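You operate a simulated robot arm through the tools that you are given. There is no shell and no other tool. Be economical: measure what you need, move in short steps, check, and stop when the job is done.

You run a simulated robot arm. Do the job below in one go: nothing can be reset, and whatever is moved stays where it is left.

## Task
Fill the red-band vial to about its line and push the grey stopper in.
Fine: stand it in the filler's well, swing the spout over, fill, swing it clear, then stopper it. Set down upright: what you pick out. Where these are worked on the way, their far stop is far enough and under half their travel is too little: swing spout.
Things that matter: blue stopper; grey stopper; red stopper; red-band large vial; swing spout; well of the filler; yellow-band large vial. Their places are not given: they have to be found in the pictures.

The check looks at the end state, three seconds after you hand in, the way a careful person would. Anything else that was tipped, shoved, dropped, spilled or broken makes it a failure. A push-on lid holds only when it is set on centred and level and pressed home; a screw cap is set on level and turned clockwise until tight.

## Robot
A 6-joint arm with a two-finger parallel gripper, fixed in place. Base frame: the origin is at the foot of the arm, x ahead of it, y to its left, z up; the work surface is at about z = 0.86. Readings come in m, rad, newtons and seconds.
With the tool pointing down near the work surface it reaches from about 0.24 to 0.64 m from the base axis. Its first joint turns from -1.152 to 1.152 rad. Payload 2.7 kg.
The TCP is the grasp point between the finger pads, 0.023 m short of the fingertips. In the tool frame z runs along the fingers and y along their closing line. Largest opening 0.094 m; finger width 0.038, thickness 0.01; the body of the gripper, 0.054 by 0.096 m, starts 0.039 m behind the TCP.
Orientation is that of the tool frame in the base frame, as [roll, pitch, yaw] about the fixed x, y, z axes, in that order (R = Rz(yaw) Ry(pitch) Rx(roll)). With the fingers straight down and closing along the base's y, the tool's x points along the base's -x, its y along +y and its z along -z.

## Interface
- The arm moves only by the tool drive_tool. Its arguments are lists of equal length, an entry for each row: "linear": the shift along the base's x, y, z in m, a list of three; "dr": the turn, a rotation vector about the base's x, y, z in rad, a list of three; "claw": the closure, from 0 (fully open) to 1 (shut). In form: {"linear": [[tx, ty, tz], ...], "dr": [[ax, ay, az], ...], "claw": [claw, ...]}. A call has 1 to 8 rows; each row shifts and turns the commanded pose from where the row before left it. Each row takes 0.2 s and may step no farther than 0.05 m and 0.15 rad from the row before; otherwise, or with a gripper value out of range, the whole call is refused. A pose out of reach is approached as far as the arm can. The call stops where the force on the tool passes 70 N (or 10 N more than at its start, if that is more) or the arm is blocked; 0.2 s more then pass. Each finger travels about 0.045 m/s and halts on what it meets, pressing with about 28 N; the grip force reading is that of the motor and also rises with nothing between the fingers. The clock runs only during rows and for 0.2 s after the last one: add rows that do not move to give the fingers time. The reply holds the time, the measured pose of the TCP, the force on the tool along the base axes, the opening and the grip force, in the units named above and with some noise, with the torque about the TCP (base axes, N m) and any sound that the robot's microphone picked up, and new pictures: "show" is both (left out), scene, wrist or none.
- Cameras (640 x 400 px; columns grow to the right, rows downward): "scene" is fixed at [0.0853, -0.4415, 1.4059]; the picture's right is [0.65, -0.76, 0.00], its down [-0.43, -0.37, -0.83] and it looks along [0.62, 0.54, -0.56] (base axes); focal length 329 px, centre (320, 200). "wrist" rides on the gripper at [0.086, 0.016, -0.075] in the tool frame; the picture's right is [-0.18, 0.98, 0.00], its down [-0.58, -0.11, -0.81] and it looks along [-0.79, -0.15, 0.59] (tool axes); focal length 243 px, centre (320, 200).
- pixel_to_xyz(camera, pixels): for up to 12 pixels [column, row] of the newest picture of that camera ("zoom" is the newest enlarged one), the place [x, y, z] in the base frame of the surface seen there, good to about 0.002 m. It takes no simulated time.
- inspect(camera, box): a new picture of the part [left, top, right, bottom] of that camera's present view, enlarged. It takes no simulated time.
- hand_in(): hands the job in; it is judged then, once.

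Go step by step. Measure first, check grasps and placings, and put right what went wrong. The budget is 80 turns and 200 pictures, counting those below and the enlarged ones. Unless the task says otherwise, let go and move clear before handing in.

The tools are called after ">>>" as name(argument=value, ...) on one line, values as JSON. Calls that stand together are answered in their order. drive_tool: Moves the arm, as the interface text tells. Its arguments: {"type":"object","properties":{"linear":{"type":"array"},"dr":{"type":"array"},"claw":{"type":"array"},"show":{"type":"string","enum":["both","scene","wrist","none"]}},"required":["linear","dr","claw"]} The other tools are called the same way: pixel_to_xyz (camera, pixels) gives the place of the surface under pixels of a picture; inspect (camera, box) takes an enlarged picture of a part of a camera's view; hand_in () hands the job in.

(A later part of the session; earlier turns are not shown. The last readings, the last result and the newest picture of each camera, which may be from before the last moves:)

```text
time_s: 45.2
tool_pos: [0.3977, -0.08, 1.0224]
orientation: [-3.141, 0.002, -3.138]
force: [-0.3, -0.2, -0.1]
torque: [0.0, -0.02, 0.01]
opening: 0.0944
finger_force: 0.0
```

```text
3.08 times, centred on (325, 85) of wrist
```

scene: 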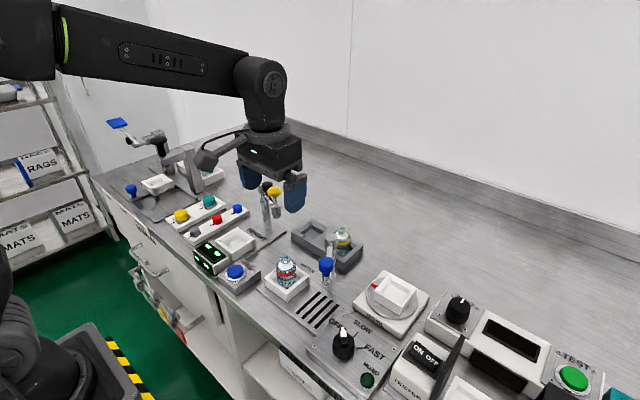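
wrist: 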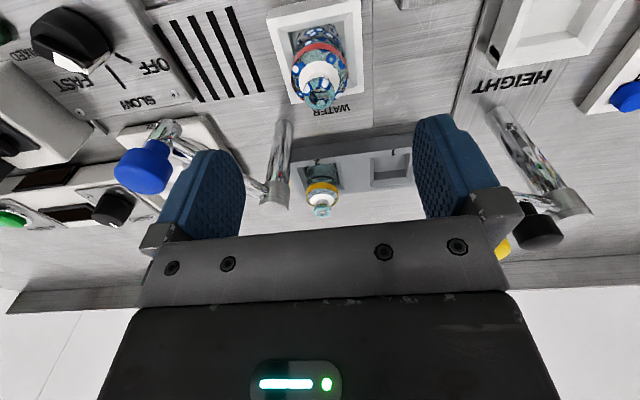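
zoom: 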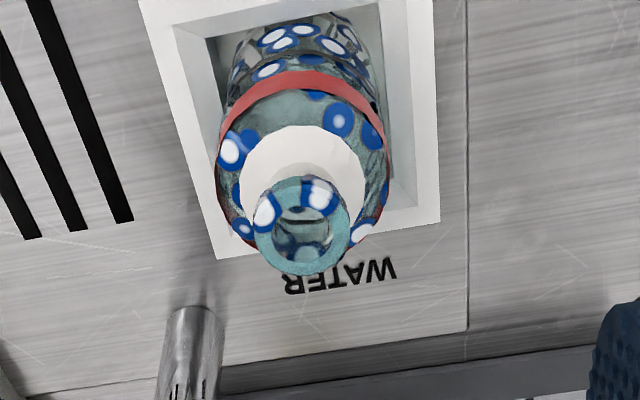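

>>> drive_tool(linear=[[0, -0.0005, -0.04], [0, 0, -0.04], [0, 0, -0.0225], [0, 0, 0], [0, 0, 0], [0, 0, 0], [0, 0, 0], [0, 0, 0]], dr=[[0, 0, 0], [0, 0, 0], [0, 0, 0], [0, 0, 0], [0, 0, 0], [0, 0, 0], [0, 0, 0], [0, 0, 0]], claw=[0, 0, 0, 0.3, 0.6, 0.7, 0.7, 0.7], show="none")

>>> drive_tool(linear=[[0, 0, 0.02], [0, 0, 0.03], [0, 0, 0.03], [0, 0, 0.04], [0, 0, 0.04], [0, 0, 0.04], [0, 0, 0], [0, 0, 0]], dr=[[0, 0, 0], [0, 0, 0], [0, 0, 0], [0, 0, 0], [0, 0, 0], [0, 0, 0], [0, 0, 0], [0, 0, 0]], claw=[0.7, 0.7, 0.7, 0.7, 0.7, 0.7, 0.7, 0.7])

>>> inspect(camera="wrist", box=[270, 85, 380, 235])

>>> inspect(camera="scene", box=[240, 165, 320, 225])

```text
time_s: 47.0
tool_pos: [0.3988, -0.0818, 0.9182]
orientation: [-3.14, 0.001, -3.137]
force: [0.1, 0.9, 0.3]
torque: [0.02, -0.04, 0.01]
opening: 0.0387
finger_force: 27.8
```

```text
time_s: 48.8
tool_pos: [0.398, -0.0825, 1.1194]
orientation: [3.142, 0.004, -3.136]
force: [0.4, 0.1, -0.6]
torque: [0.02, 0.01, -0.01]
opening: 0.0385
finger_force: 27.5
```

scene: 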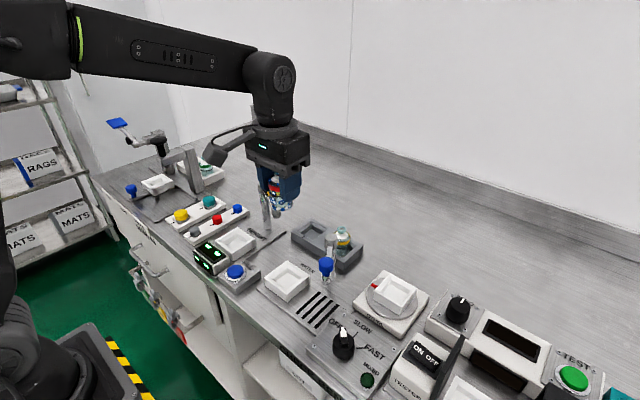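
wrist: 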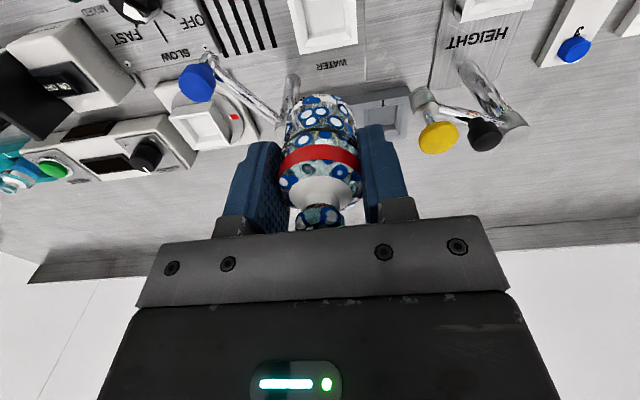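

```text
2.67 times, centred on (325, 160) of wrist
```

zoom: 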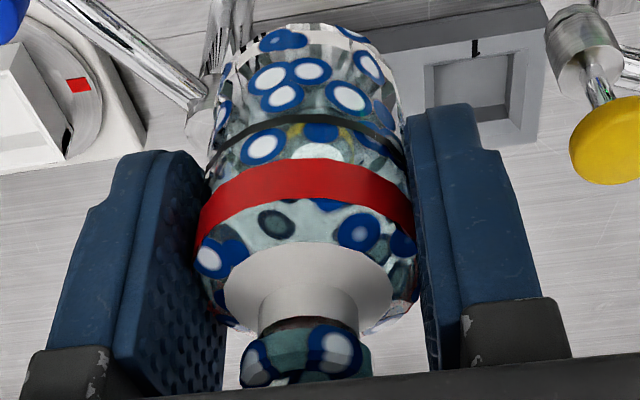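

```text
6.67 times, centred on (280, 195) of scene
```

zoom: 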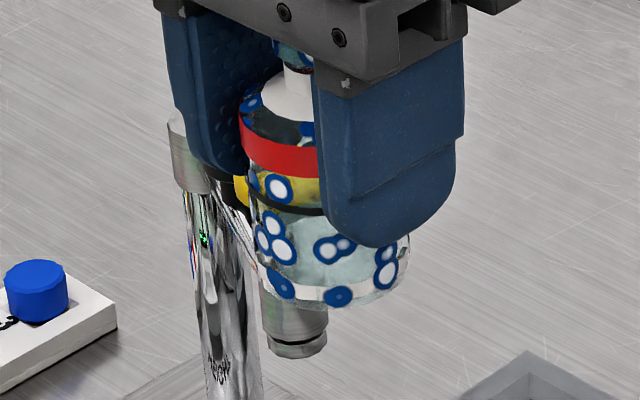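

Held up, the part below the line looks milkier than above it, where yellow shows through. I'll zoom tightly.

>>> inspect(camera="scene", box=[266, 180, 296, 216])

>>> inspect(camera="wrist", box=[298, 88, 352, 150])

>>> pixel_to_xyz(camera="scene", pixels=[[275, 205], [280, 203], [277, 194], [283, 207], [286, 209], [279, 207], [273, 198]])

```text
11.11 times, centred on (281, 198) of scene
```

zoom: 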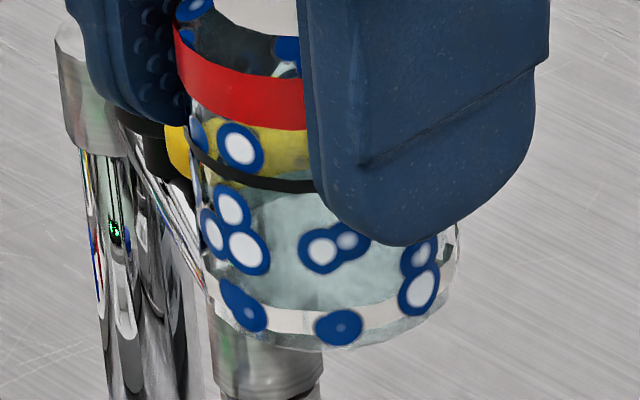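

```text
6.45 times, centred on (325, 119) of wrist
```

zoom: 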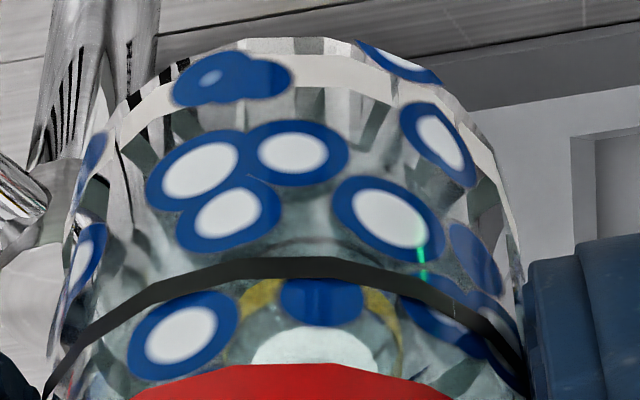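

```text
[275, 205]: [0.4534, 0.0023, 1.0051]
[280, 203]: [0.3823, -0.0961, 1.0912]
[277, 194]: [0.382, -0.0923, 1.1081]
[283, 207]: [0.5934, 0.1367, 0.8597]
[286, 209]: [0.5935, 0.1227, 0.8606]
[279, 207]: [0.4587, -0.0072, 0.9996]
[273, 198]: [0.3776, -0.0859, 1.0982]
```

Depth passes straight through plain glass, so that test tells nothing. I'll compare with the other vials on the bench, which may be filled: green band at scene (205,163), others at wrist (20,165).

>>> inspect(camera="scene", box=[190, 145, 225, 180])

>>> inspect(camera="wrist", box=[0, 120, 90, 210])

>>> inspect(camera="scene", box=[326, 220, 360, 262])

```text
11.43 times, centred on (208, 162) of scene
```

zoom: 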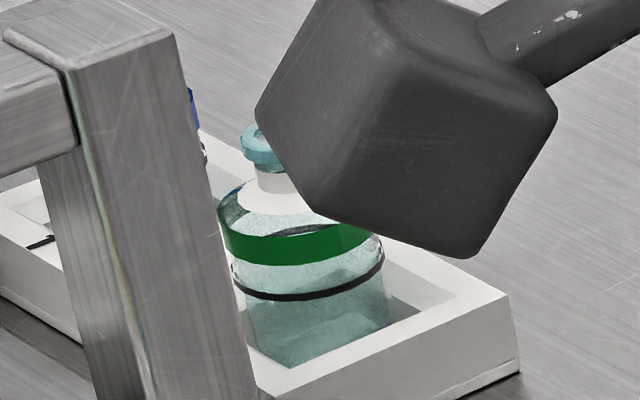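

```text
4.44 times, centred on (45, 165) of wrist
```

zoom: 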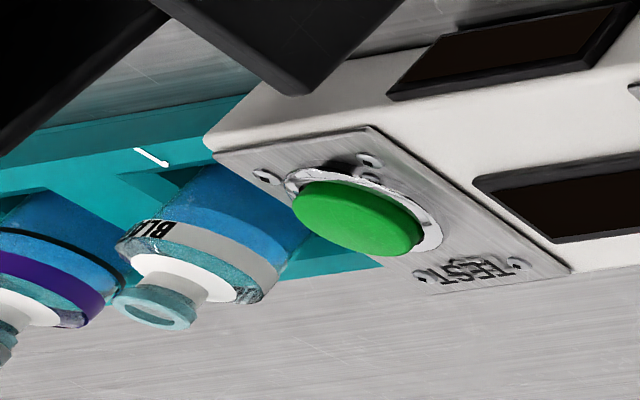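

```text
9.52 times, centred on (343, 241) of scene
```

zoom: 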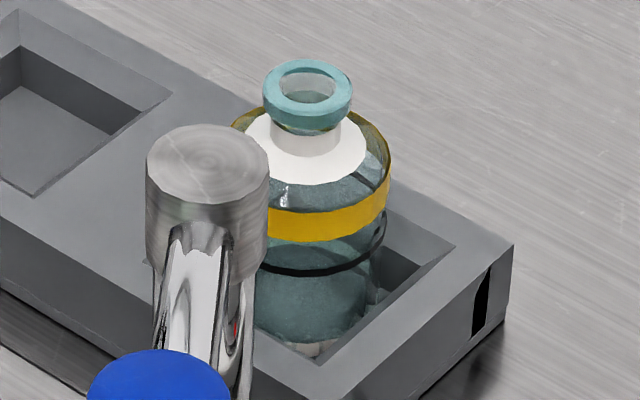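

That settles it: filled vials (the ones in the teal block) show clear blue liquid up to the line, and ours shows none, so it still has to be filled. I'll put it back in the well, lowering straight down.

>>> drive_tool(linear=[[0, 0, -0.04], [0, 0, -0.04], [0, 0, -0.04], [0, 0, -0.04], [0, 0, -0.025], [0, 0, -0.008], [0, 0, -0.005], [0, 0, 0]], dr=[[0, 0, 0], [0, 0, 0], [0, 0, 0], [0, 0, 0], [0, 0, 0], [0, 0, 0], [0, 0, 0], [0, 0, 0]], claw=[0.7, 0.7, 0.7, 0.7, 0.7, 0.7, 0.7, 0.7], show="wrist")

```text
time_s: 50.6
tool_pos: [0.3968, -0.0794, 0.9207]
orientation: [-3.141, 0.003, -3.137]
force: [0.3, -0.8, 0.0]
torque: [0.0, -0.02, -0.01]
opening: 0.0385
finger_force: 27.6
```

wrist: 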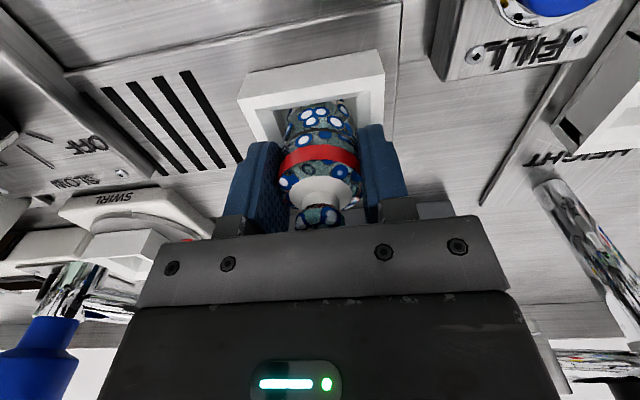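

>>> drive_tool(linear=[[0.0005, 0.001, -0.001], [0, 0, -0.001], [0, 0, -0.001], [0, 0, 0]], dr=[[0, 0, 0], [0, 0, 0], [0, 0, 0], [0, 0, 0]], claw=[0.7, 0.7, 0.7, 0.7], show="none")

```text
time_s: 51.6
tool_pos: [0.399, -0.0791, 0.9175]
orientation: [-3.14, 0.004, -3.137]
force: [-0.8, 1.4, 9.7]
torque: [0.15, 0.05, 0.01]
opening: 0.0389
finger_force: 28.3
```

Seated (9.7 N up). Release, rise, then go back over the knob.

>>> drive_tool(linear=[[0, 0, 0.0005], [0, 0, 0], [0, 0, 0], [0, 0, 0.005], [0, 0, 0.045], [0, 0, 0.05], [0, 0, 0.05], [0, 0, 0.045]], dr=[[0, 0, 0], [0, 0, 0], [0, 0, 0], [0, 0, 0], [0, 0, 0], [0, 0, 0], [0, 0, 0], [0, 0, 0]], claw=[0.5, 0.3, 0.2, 0.1, 0.1, 0.1, 0.1, 0.1], show="none")

>>> drive_tool(linear=[[0, -0.03, 0], [0, -0.03, 0], [-0.002, -0.03, 0], [-0.002, -0.0185, 0], [0, 0, -0.04], [0, 0, -0.04], [0, 0, -0.028], [0, 0, 0]], dr=[[0, 0, 0.145], [0, 0, 0.145], [0, 0, 0.145], [0, 0, 0.145], [0, 0, 0], [0, 0, 0], [0, 0, 0], [0, 0, 0]], claw=[0.2, 0.35, 0.35, 0.35, 0.35, 0.35, 0.35, 0.35])

>>> inspect(camera="scene", box=[256, 230, 352, 310])

```text
time_s: 53.4
tool_pos: [0.3998, -0.0773, 1.1137]
orientation: [3.141, 0.002, -3.136]
force: [0.1, 0.7, 0.4]
torque: [-0.02, -0.02, 0.02]
opening: 0.0846
finger_force: 0.1
```

```text
time_s: 55.2
tool_pos: [0.3911, -0.1898, 1.0024]
orientation: [3.141, 0.002, -2.556]
force: [-0.8, -0.4, 0.3]
torque: [0.0, 0.02, 0.03]
opening: 0.0611
finger_force: 0.0
```

scene: 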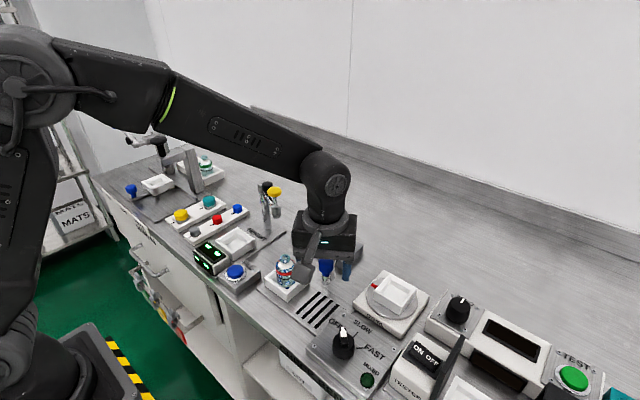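
wrist: 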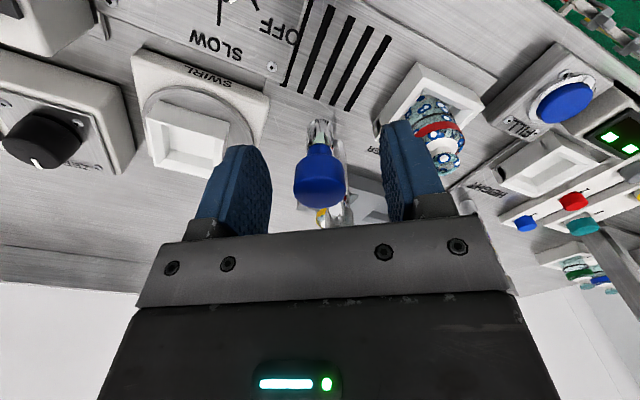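

```text
5.00 times, centred on (304, 270) of scene
```

zoom: 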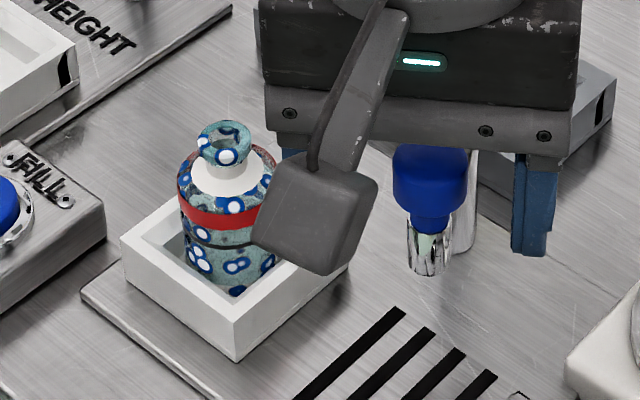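

The knob at (320,178) is between the fingers. Grip and swing to the stop again.

>>> drive_tool(linear=[[0.002, 0.001, 0.001], [0, 0, 0], [0, 0, 0], [0, 0, 0], [-0.0058, 0.0102, 0], [-0.0045, 0.0108, 0], [-0.0031, 0.0113, 0], [-0.0017, 0.0115, 0]], dr=[[0, 0, 0], [0, 0, 0], [0, 0, 0], [0, 0, 0], [0, 0, -0.122], [0, 0, -0.122], [0, 0, -0.122], [0, 0, -0.122]], claw=[0.5, 0.76, 0.76, 0.76, 0.75, 0.75, 0.75, 0.75], show="none")

>>> drive_tool(linear=[[-0.0003, 0.0117, 0], [0.0011, 0.0117, 0], [0.0025, 0.0114, 0], [0.0039, 0.011, 0], [0.0052, 0.0105, 0], [0.0065, 0.0098, 0], [0, 0, 0]], dr=[[0, 0, -0.122], [0, 0, -0.122], [0, 0, -0.122], [0, 0, -0.122], [0, 0, -0.122], [0, 0, -0.122], [0, 0, 0]], claw=[0.75, 0.75, 0.75, 0.75, 0.75, 0.75, 0.75], show="wrist")

>>> inspect(camera="wrist", box=[240, 40, 400, 140])

```text
time_s: 57.0
tool_pos: [0.3793, -0.1445, 1.0046]
orientation: [3.14, -0.004, -3.049]
force: [-13.1, -6.3, -12.5]
torque: [-0.35, -0.5, -0.49]
opening: 0.0252
finger_force: 45.2
```

```text
time_s: 58.6
tool_pos: [0.398, -0.0785, 1.0044]
orientation: [-3.134, -0.003, 2.502]
force: [-16.7, -12.5, -21.1]
torque: [-0.05, -0.25, -0.19]
opening: 0.0254
finger_force: 44.6
```

wrist: 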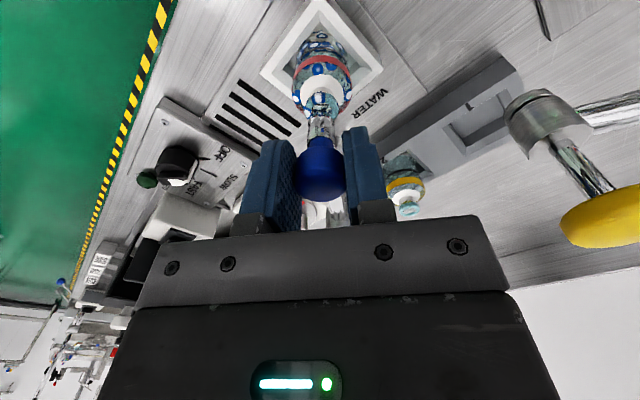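

```text
4.00 times, centred on (320, 90) of wrist
```

zoom: 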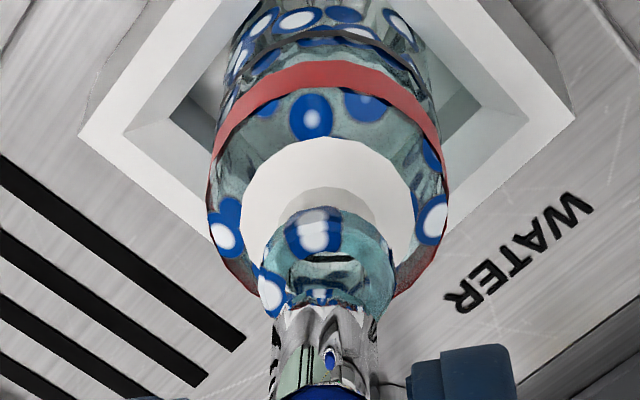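

Near the stop. A final push, then release and rise.

>>> drive_tool(linear=[[0.002, 0.0027, 0], [0.001, 0.0012, 0], [-0.0018, -0.003, 0], [0, 0, 0], [0, 0, 0], [0, 0, 0.03], [0, 0, 0.04], [0, 0, 0.04]], dr=[[0, 0, -0.04], [0, 0, 0], [0, 0, 0], [0, 0, 0], [0, 0, 0], [0, 0, 0], [0, 0, 0], [0, 0, 0]], claw=[0.75, 0.75, 0.75, 0.5, 0.4, 0.4, 0.4, 0.4])

>>> inspect(camera="scene", box=[266, 225, 316, 295])

```text
time_s: 60.4
tool_pos: [0.3996, -0.0742, 1.1144]
orientation: [3.141, 0.0, 2.466]
force: [-0.2, -0.9, 0.1]
torque: [0.0, 0.01, 0.05]
opening: 0.0565
finger_force: 0.1
```

scene: 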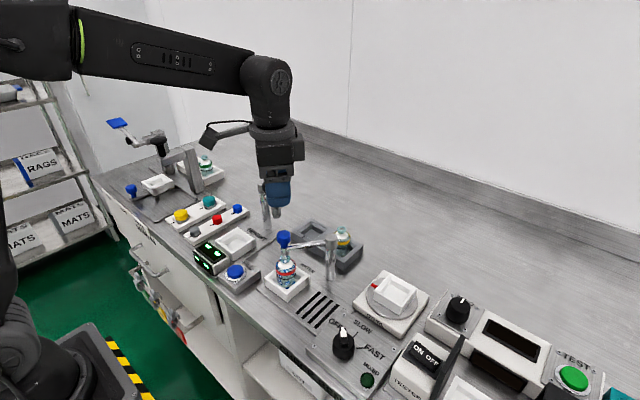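
wrist: 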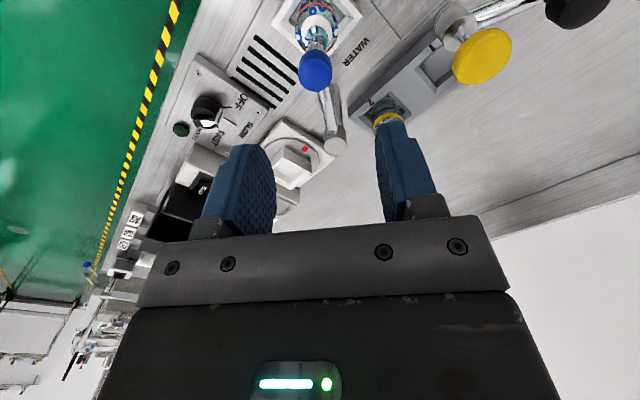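

```text
5.71 times, centred on (291, 260) of scene
```

zoom: 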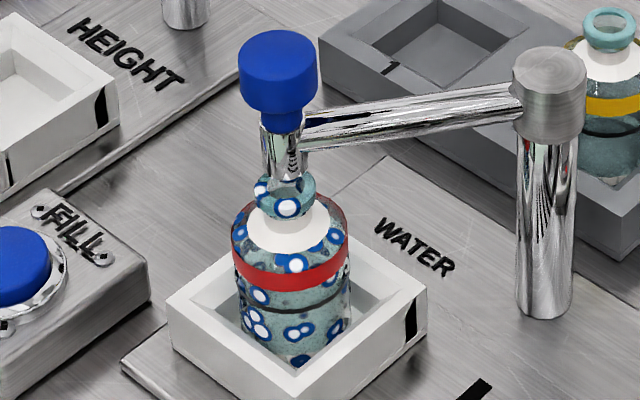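

The spout is aligned with the mouth. Back to above the FILL button.

>>> drive_tool(linear=[[-0.012, 0.017, 0], [-0.012, 0.017, 0], [-0.012, 0.017, 0], [-0.012, 0.017, 0], [-0.0126, 0.0187, 0], [0, 0, -0.045], [0, 0, -0.045], [0, 0, -0.04]], dr=[[0, 0, 0.135], [0, 0, 0.135], [0, 0, 0.135], [0, 0, 0.135], [0, 0, 0.135], [0, 0, 0], [0, 0, 0], [0, 0, 0]], claw=[1, 1, 1, 1, 1, 1, 1, 1], show="none")

>>> drive_tool(linear=[[0, 0, -0.035], [0, 0, -0.024], [0, 0, 0]], dr=[[0, 0, 0], [0, 0, 0], [0, 0, 0]], claw=[1, 1, 1], show="wrist")

```text
time_s: 62.2
tool_pos: [0.339, 0.0101, 0.9841]
orientation: [3.141, 0.001, 3.14]
force: [-0.8, 0.9, -0.2]
torque: [0.0, 0.0, 0.01]
opening: 0.0
finger_force: 28.0
```

```text
time_s: 63.0
tool_pos: [0.339, 0.0107, 0.9259]
orientation: [-3.141, 0.0, 3.141]
force: [-0.9, -0.1, 0.1]
torque: [-0.01, 0.01, 0.02]
opening: 0.0
finger_force: 28.0
```

wrist: 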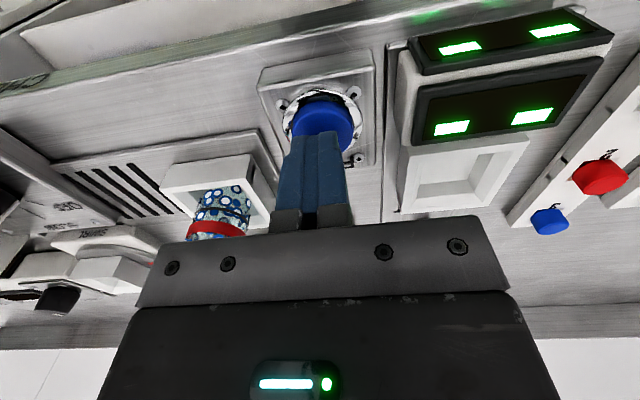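

Pressing down and holding for about half a second, then releasing, to see the rate.

>>> drive_tool(linear=[[0, 0, -0.006], [0, 0, -0.006], [0, 0, 0], [0, 0, 0], [0, 0, 0.012]], dr=[[0, 0, 0], [0, 0, 0], [0, 0, 0], [0, 0, 0], [0, 0, 0]], claw=[1, 1, 1, 1, 1], show="wrist")

>>> inspect(camera="scene", box=[266, 245, 306, 300])

>>> inspect(camera="wrist", box=[160, 140, 270, 240])

```text
time_s: 64.2
tool_pos: [0.3399, 0.0104, 0.9265]
orientation: [3.141, 0.002, -3.141]
force: [0.2, -0.1, 0.1]
torque: [0.03, 0.0, -0.03]
opening: 0.0001
finger_force: 28.0
heard: click
```

wrist: 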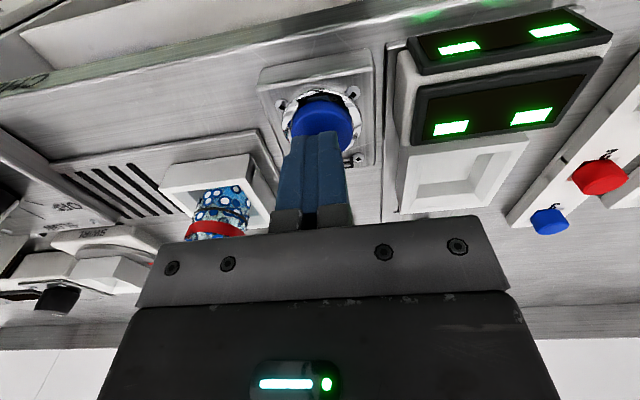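

```text
7.27 times, centred on (286, 272) of scene
```

zoom: 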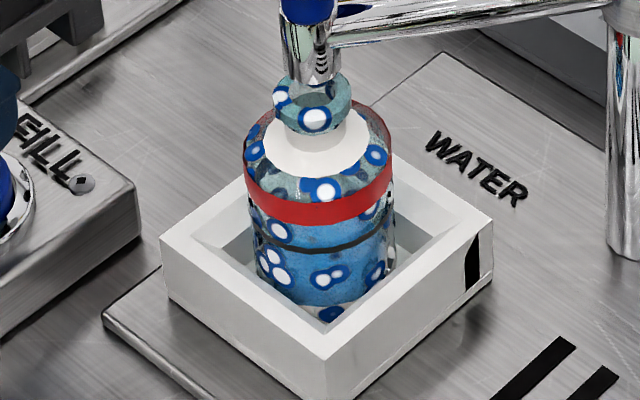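

```text
4.00 times, centred on (215, 190) of wrist
```

zoom: 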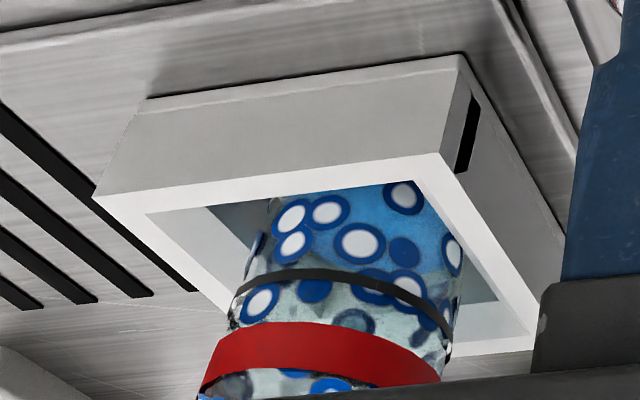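

Blue liquid is now in the vial. I'll look closely to judge its level against the line and see whether it has stopped.

>>> inspect(camera="scene", box=[275, 262, 297, 292])

>>> inspect(camera="wrist", box=[188, 178, 256, 240])

```text
13.33 times, centred on (286, 277) of scene
```

zoom: 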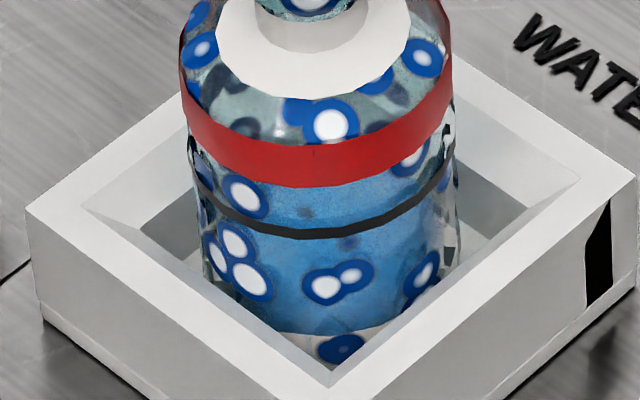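

```text
6.45 times, centred on (222, 209) of wrist
```

zoom: 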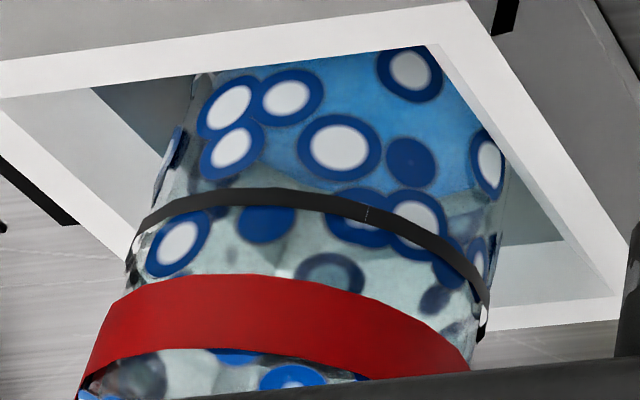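

The far edge of the blue surface is still hidden behind the red band and not visible in the shoulder, so the level is still well below the line. I'll add a shorter press.

>>> drive_tool(linear=[[0, 0, -0.006], [0, 0, -0.006], [0, 0, 0], [0, 0, 0.012]], dr=[[0, 0, 0], [0, 0, 0], [0, 0, 0], [0, 0, 0]], claw=[1, 1, 1, 1], show="none")

>>> inspect(camera="scene", box=[275, 262, 297, 292])

>>> inspect(camera="wrist", box=[188, 178, 256, 240])

```text
time_s: 65.2
tool_pos: [0.3404, 0.0107, 0.9271]
orientation: [-3.141, 0.002, 3.14]
force: [0.1, 0.2, -0.1]
torque: [0.01, 0.0, -0.01]
opening: 0.0
finger_force: 28.0
heard: click
```

```text
13.33 times, centred on (286, 277) of scene
```

zoom: 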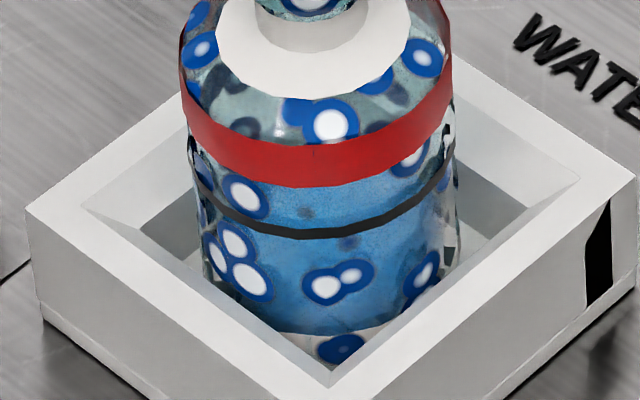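

```text
6.45 times, centred on (222, 209) of wrist
```

zoom: 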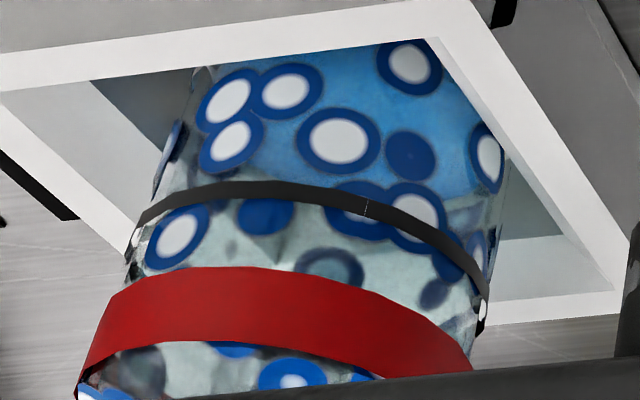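

Hardly any change. I'll wait a moment and look again in case the flow lags.

>>> drive_tool(linear=[[0, 0, 0], [0, 0, 0], [0, 0, 0]], dr=[[0, 0, 0], [0, 0, 0], [0, 0, 0]], claw=[1, 1, 1], show="none")

>>> inspect(camera="scene", box=[275, 262, 297, 292])

>>> inspect(camera="wrist", box=[188, 178, 256, 240])

```text
time_s: 66.0
tool_pos: [0.3408, 0.0103, 0.928]
orientation: [3.141, 0.001, 3.141]
force: [-0.2, 0.1, -0.5]
torque: [0.0, 0.0, 0.0]
opening: 0.0003
finger_force: 28.4
```

```text
13.33 times, centred on (286, 277) of scene
```

zoom: 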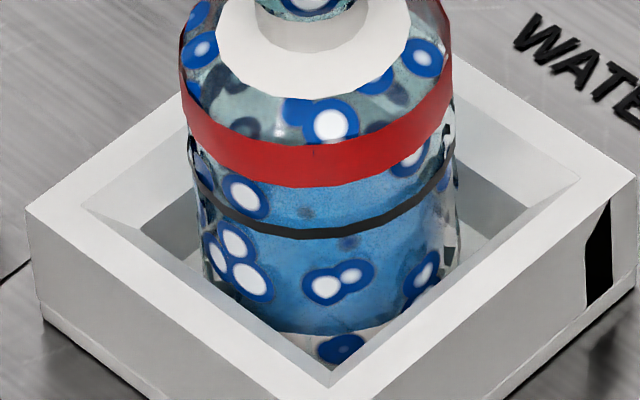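

```text
6.45 times, centred on (222, 209) of wrist
```

zoom: 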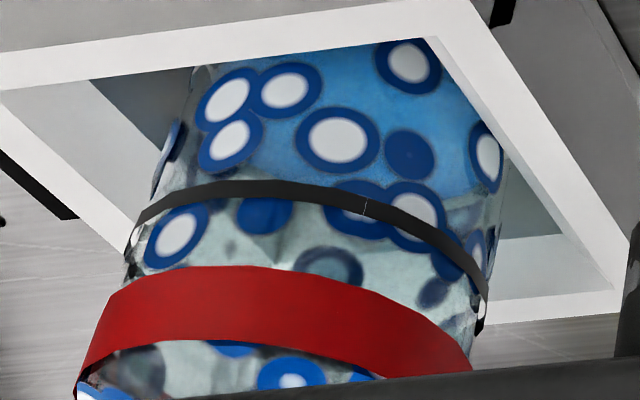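

Working the geometry out (the wrist camera sees the surface's far edge just below the line), the level is only about z≈0.880, so the flow is slow, around 4–5 mm/s. I'll press and hold, inspecting while held.

>>> drive_tool(linear=[[0, 0, -0.006], [0, 0, -0.006], [0, 0, 0], [0, 0, 0], [0, 0, 0], [0, 0, 0], [0, 0, 0]], dr=[[0, 0, 0], [0, 0, 0], [0, 0, 0], [0, 0, 0], [0, 0, 0], [0, 0, 0], [0, 0, 0]], claw=[1, 1, 1, 1, 1, 1, 1], show="none")

>>> inspect(camera="scene", box=[275, 262, 297, 292])

>>> inspect(camera="wrist", box=[188, 178, 256, 240])

```text
time_s: 67.6
tool_pos: [0.3409, 0.0105, 0.9156]
orientation: [3.141, 0.0, -3.141]
force: [1.4, 0.0, 3.0]
torque: [-0.01, 0.0, 0.01]
opening: 0.0001
finger_force: 27.9
heard: click
```

```text
13.33 times, centred on (286, 277) of scene
```

zoom: 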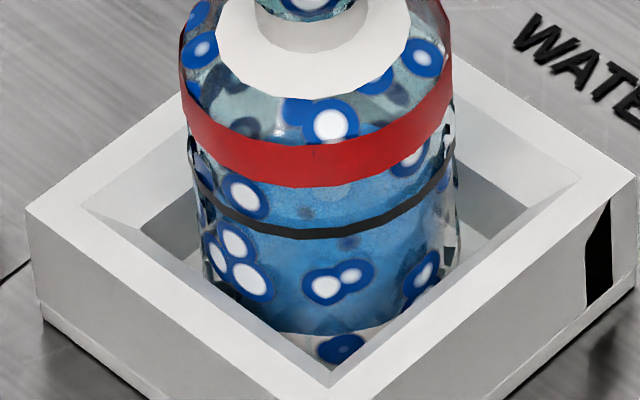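

```text
6.45 times, centred on (222, 209) of wrist
```

zoom: 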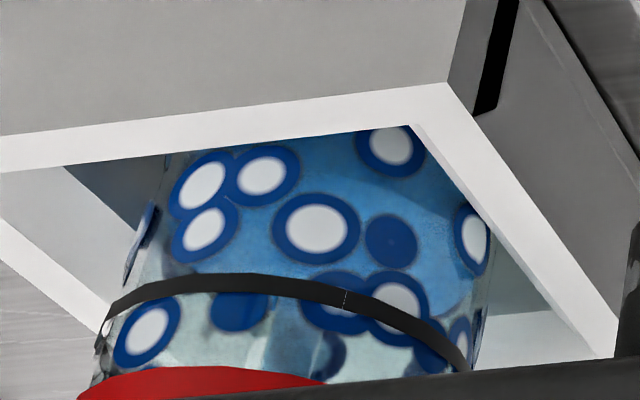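

The level is rising slowly, with the far edge now just appearing above the band in the scene view. I'll keep holding.

>>> drive_tool(linear=[[0, 0, 0], [0, 0, 0], [0, 0, 0], [0, 0, 0], [0, 0, 0], [0, 0, 0]], dr=[[0, 0, 0], [0, 0, 0], [0, 0, 0], [0, 0, 0], [0, 0, 0], [0, 0, 0]], claw=[1, 1, 1, 1, 1, 1], show="none")

>>> inspect(camera="scene", box=[275, 262, 297, 292])

>>> inspect(camera="wrist", box=[188, 178, 256, 240])

```text
time_s: 69.0
tool_pos: [0.3409, 0.0097, 0.915]
orientation: [3.14, 0.001, -3.141]
force: [0.7, 0.3, 3.3]
torque: [-0.01, 0.0, 0.0]
opening: 0.0002
finger_force: 28.3
```

```text
13.33 times, centred on (286, 277) of scene
```

zoom: 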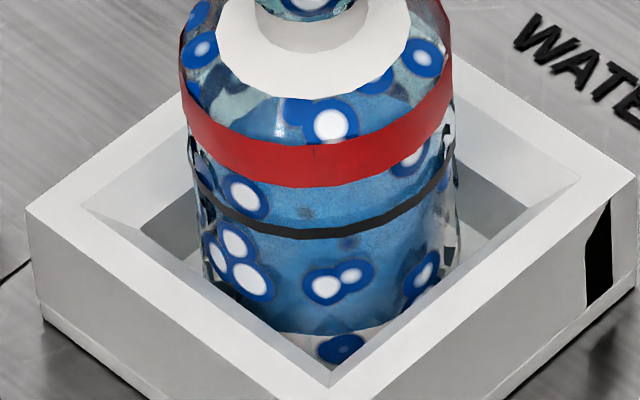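

```text
6.45 times, centred on (222, 209) of wrist
```

zoom: 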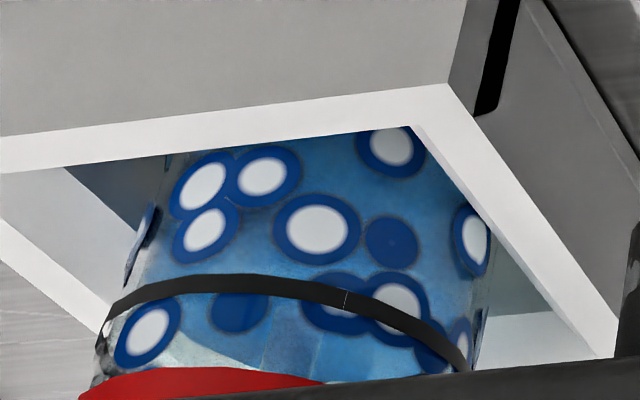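

The far edge is now at scene row ~100 (level ≈0.893), so about 10 mm remain at roughly 7 mm/s. I'll hold about 0.8 s more, then check.

>>> drive_tool(linear=[[0, 0, 0], [0, 0, 0], [0, 0, 0]], dr=[[0, 0, 0], [0, 0, 0], [0, 0, 0]], claw=[1, 1, 1], show="none")

>>> inspect(camera="scene", box=[275, 262, 297, 292])

>>> inspect(camera="wrist", box=[188, 178, 256, 240])

```text
time_s: 69.8
tool_pos: [0.3398, 0.0108, 0.9147]
orientation: [-3.141, 0.001, -3.14]
force: [0.1, 0.5, 3.2]
torque: [-0.01, 0.0, -0.02]
opening: 0.0001
finger_force: 27.7
```

```text
13.33 times, centred on (286, 277) of scene
```

zoom: 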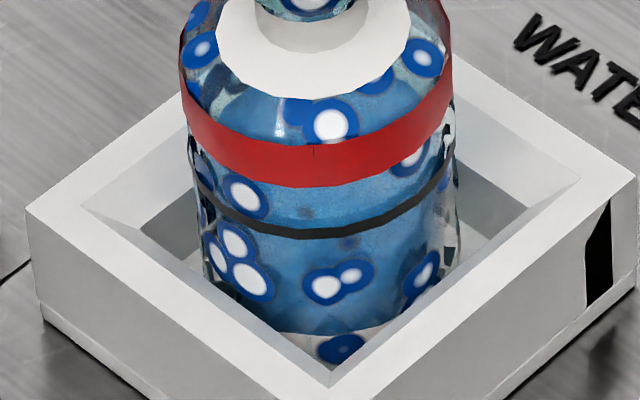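

```text
6.45 times, centred on (222, 209) of wrist
```

zoom: 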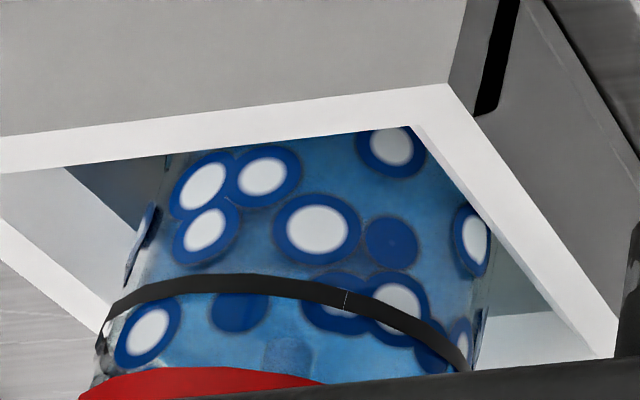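

The surface's near edge is now close to the line. I'll release here and evaluate from a better angle.

>>> drive_tool(linear=[[0, 0, 0.015], [-0.02, 0.03, 0.02], [-0.02, 0.0, 0.01], [0, 0, 0]], dr=[[0, 0, 0], [0, 0, 0], [0, 0, 0], [0, 0, 0]], claw=[1, 1, 1, 1], show="wrist")

>>> inspect(camera="wrist", box=[190, 150, 260, 230])

>>> inspect(camera="scene", box=[275, 258, 297, 288])

```text
time_s: 70.8
tool_pos: [0.298, 0.0416, 0.9622]
orientation: [-3.141, 0.002, 3.14]
force: [0.7, 0.8, 0.2]
torque: [0.0, -0.01, -0.03]
opening: 0.0
finger_force: 28.9
```

wrist: 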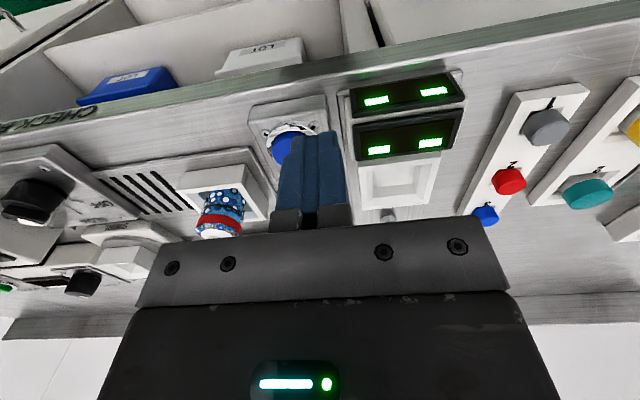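

```text
5.00 times, centred on (225, 190) of wrist
```

zoom: 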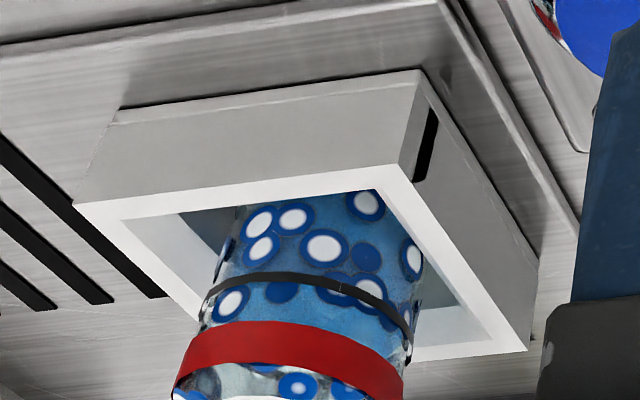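

```text
13.33 times, centred on (286, 273) of scene
```

zoom: 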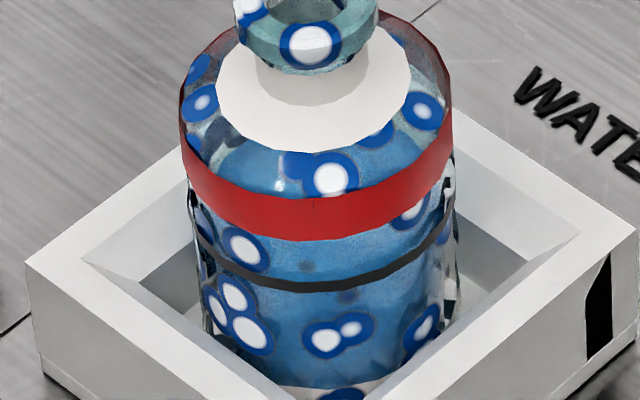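

The surface ellipse on the left shoulder (boundary near (225,142)) matches a level right at the line, so filling is done. Now I'll swing the spout clear: go above the knob.

>>> drive_tool(linear=[[0, 0, 0.05], [0, 0, 0.05], [0, 0, 0.05], [0.02, -0.0238, 0], [0.02, -0.0238, 0], [0.02, -0.0238, 0], [0.02, -0.0238, 0], [0.0205, -0.0238, 0]], dr=[[0, 0, 0], [0, 0, 0], [0, 0, 0], [0, 0, -0.14], [0, 0, -0.14], [0, 0, -0.14], [0, 0, -0.14], [0, 0, -0.14]], claw=[0.8, 0.4, 0.4, 0.4, 0.4, 0.4, 0.4, 0.4], show="wrist")

>>> drive_tool(linear=[[0, 0, -0.04], [0, 0, -0.04], [0, 0, -0.028], [0, 0, 0]], dr=[[0, 0, 0], [0, 0, 0], [0, 0, 0], [0, 0, 0]], claw=[0.4, 0.4, 0.4, 0.4], show="wrist")

```text
time_s: 72.6
tool_pos: [0.402, -0.0802, 1.1077]
orientation: [-3.141, 0.002, 2.438]
force: [-0.5, -0.2, 0.8]
torque: [0.0, 0.03, -0.01]
opening: 0.0565
finger_force: 0.1
```

wrist: 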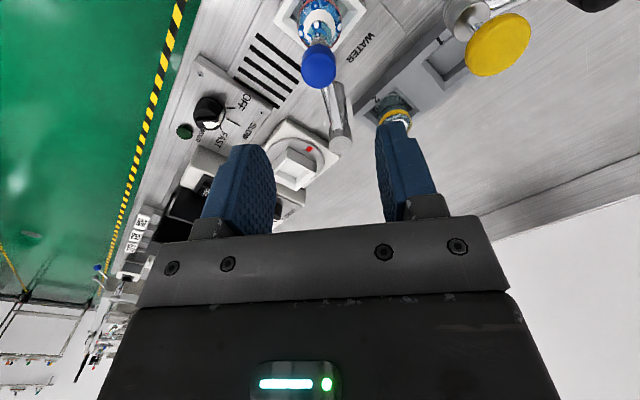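

```text
time_s: 73.6
tool_pos: [0.4001, -0.0788, 1.0005]
orientation: [3.141, 0.002, 2.44]
force: [-0.2, 0.1, 0.2]
torque: [0.02, 0.01, 0.04]
opening: 0.0566
finger_force: 0.0
```

wrist: 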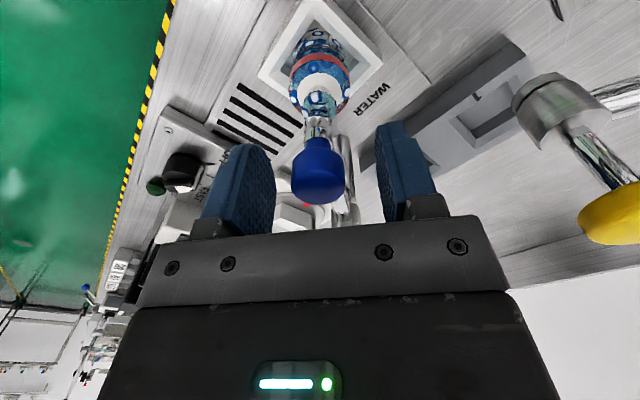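

Centred on the knob. Raise 4 mm, grip, and swing it clear along the arc.

>>> drive_tool(linear=[[-0.0015, 0.001, 0.004], [0, 0, 0], [0, 0, 0], [-0.0065, -0.0098, 0], [-0.0052, -0.0105, 0], [-0.0039, -0.011, 0], [-0.0025, -0.0114, 0], [-0.0011, -0.0117, 0]], dr=[[0, 0, 0], [0, 0, 0], [0, 0, 0], [0, 0, 0.122], [0, 0, 0.122], [0, 0, 0.122], [0, 0, 0.122], [0, 0, 0.122]], claw=[0.65, 0.76, 0.76, 0.75, 0.75, 0.75, 0.75, 0.75], show="none")

>>> drive_tool(linear=[[0.0003, -0.0117, 0], [0.0017, -0.0115, 0], [0.0031, -0.0113, 0], [0.0045, -0.0108, 0], [0.0058, -0.0102, 0], [0, 0, 0]], dr=[[0, 0, 0.122], [0, 0, 0.122], [0, 0, 0.122], [0, 0, 0.122], [0, 0, 0.122], [0, 0, 0]], claw=[0.75, 0.75, 0.75, 0.75, 0.75, 0.75], show="scene")

```text
time_s: 75.4
tool_pos: [0.3801, -0.1334, 1.0055]
orientation: [-3.141, 0.004, 3.053]
force: [10.1, -5.0, -3.0]
torque: [0.2, 1.02, -0.43]
opening: 0.025
finger_force: 44.8
```

```text
time_s: 76.8
tool_pos: [0.3958, -0.1871, 1.005]
orientation: [-3.141, 0.003, -2.622]
force: [12.6, 6.0, -6.3]
torque: [0.46, -0.83, -0.49]
opening: 0.0253
finger_force: 45.0
```

scene: 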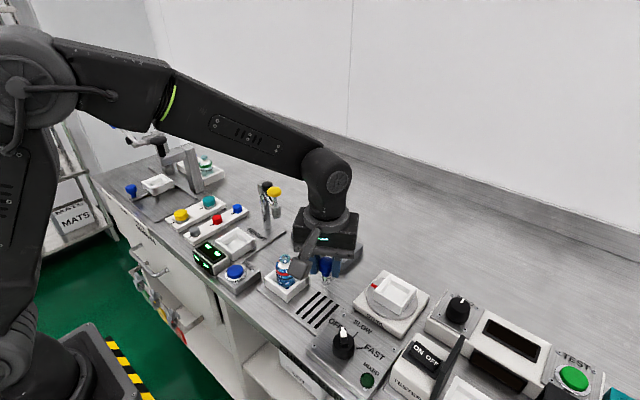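

The spout is clear. Release, rise, and travel to above the grey stopper near (0.355, 0.20).

>>> drive_tool(linear=[[0, 0, 0], [0, 0, 0], [0, 0, 0], [0, 0, 0.03], [0, 0, 0.04], [0, 0, 0.04], [0, 0.03, 0], [0, 0.03, 0]], dr=[[0, 0, 0], [0, 0, 0], [0, 0, 0], [0, 0, 0], [0, 0, 0], [0, 0, 0], [0, 0, -0.13], [0, 0, -0.13]], claw=[0.6, 0.4, 0.4, 0.4, 0.4, 0.4, 0.4, 0.4], show="none")

>>> drive_tool(linear=[[-0.007, 0.047, 0], [-0.007, 0.047, 0], [-0.007, 0.047, 0], [-0.007, 0.047, 0], [-0.007, 0.047, 0], [-0.006, 0.047, 0], [0, 0.045, 0], [0, 0, 0]], dr=[[0, 0, -0.13], [0, 0, -0.13], [0, 0, 0], [0, 0, 0], [0, 0, 0], [0, 0, 0], [0, 0, 0], [0, 0, 0]], claw=[0.4, 0.4, 0.4, 0.4, 0.4, 0.4, 0.4, 0.4])

>>> inspect(camera="scene", box=[180, 195, 252, 245])

>>> inspect(camera="scene", box=[260, 235, 340, 305])

```text
time_s: 78.6
tool_pos: [0.3949, -0.1285, 1.1131]
orientation: [3.141, 0.001, -2.882]
force: [0.3, 0.3, 0.6]
torque: [-0.02, 0.03, 0.01]
opening: 0.0565
finger_force: 0.0
```

```text
time_s: 80.4
tool_pos: [0.3542, 0.1986, 1.1164]
orientation: [-3.14, 0.001, 3.141]
force: [0.2, 0.0, 0.4]
torque: [0.05, -0.02, 0.02]
opening: 0.0564
finger_force: 0.1
```

scene: 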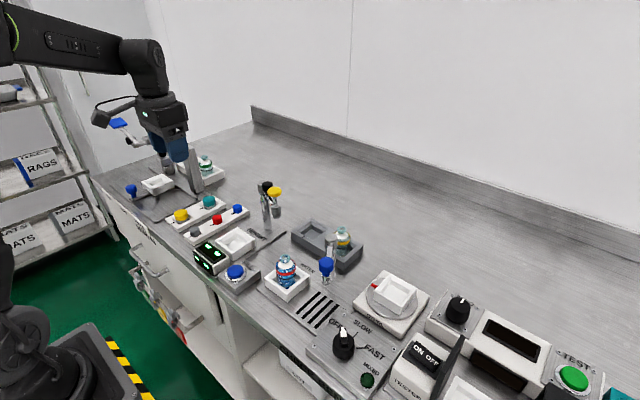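
wrist: 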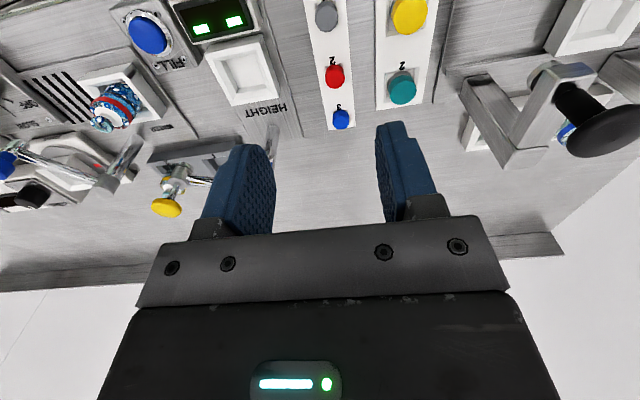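

```text
8.00 times, centred on (216, 220) of scene
```

zoom: 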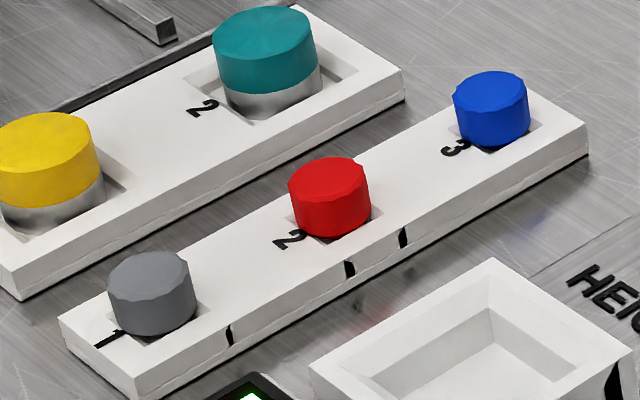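

```text
5.71 times, centred on (300, 270) of scene
```

zoom: 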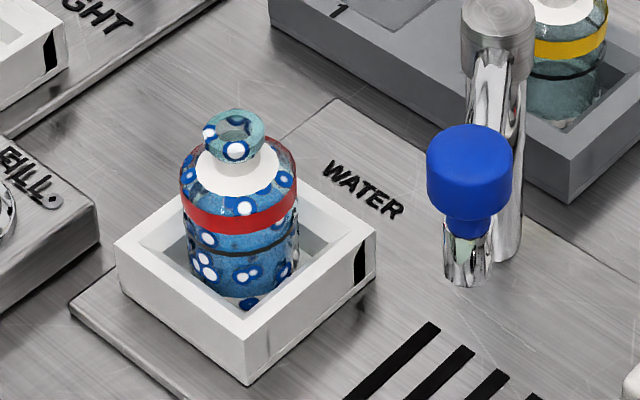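

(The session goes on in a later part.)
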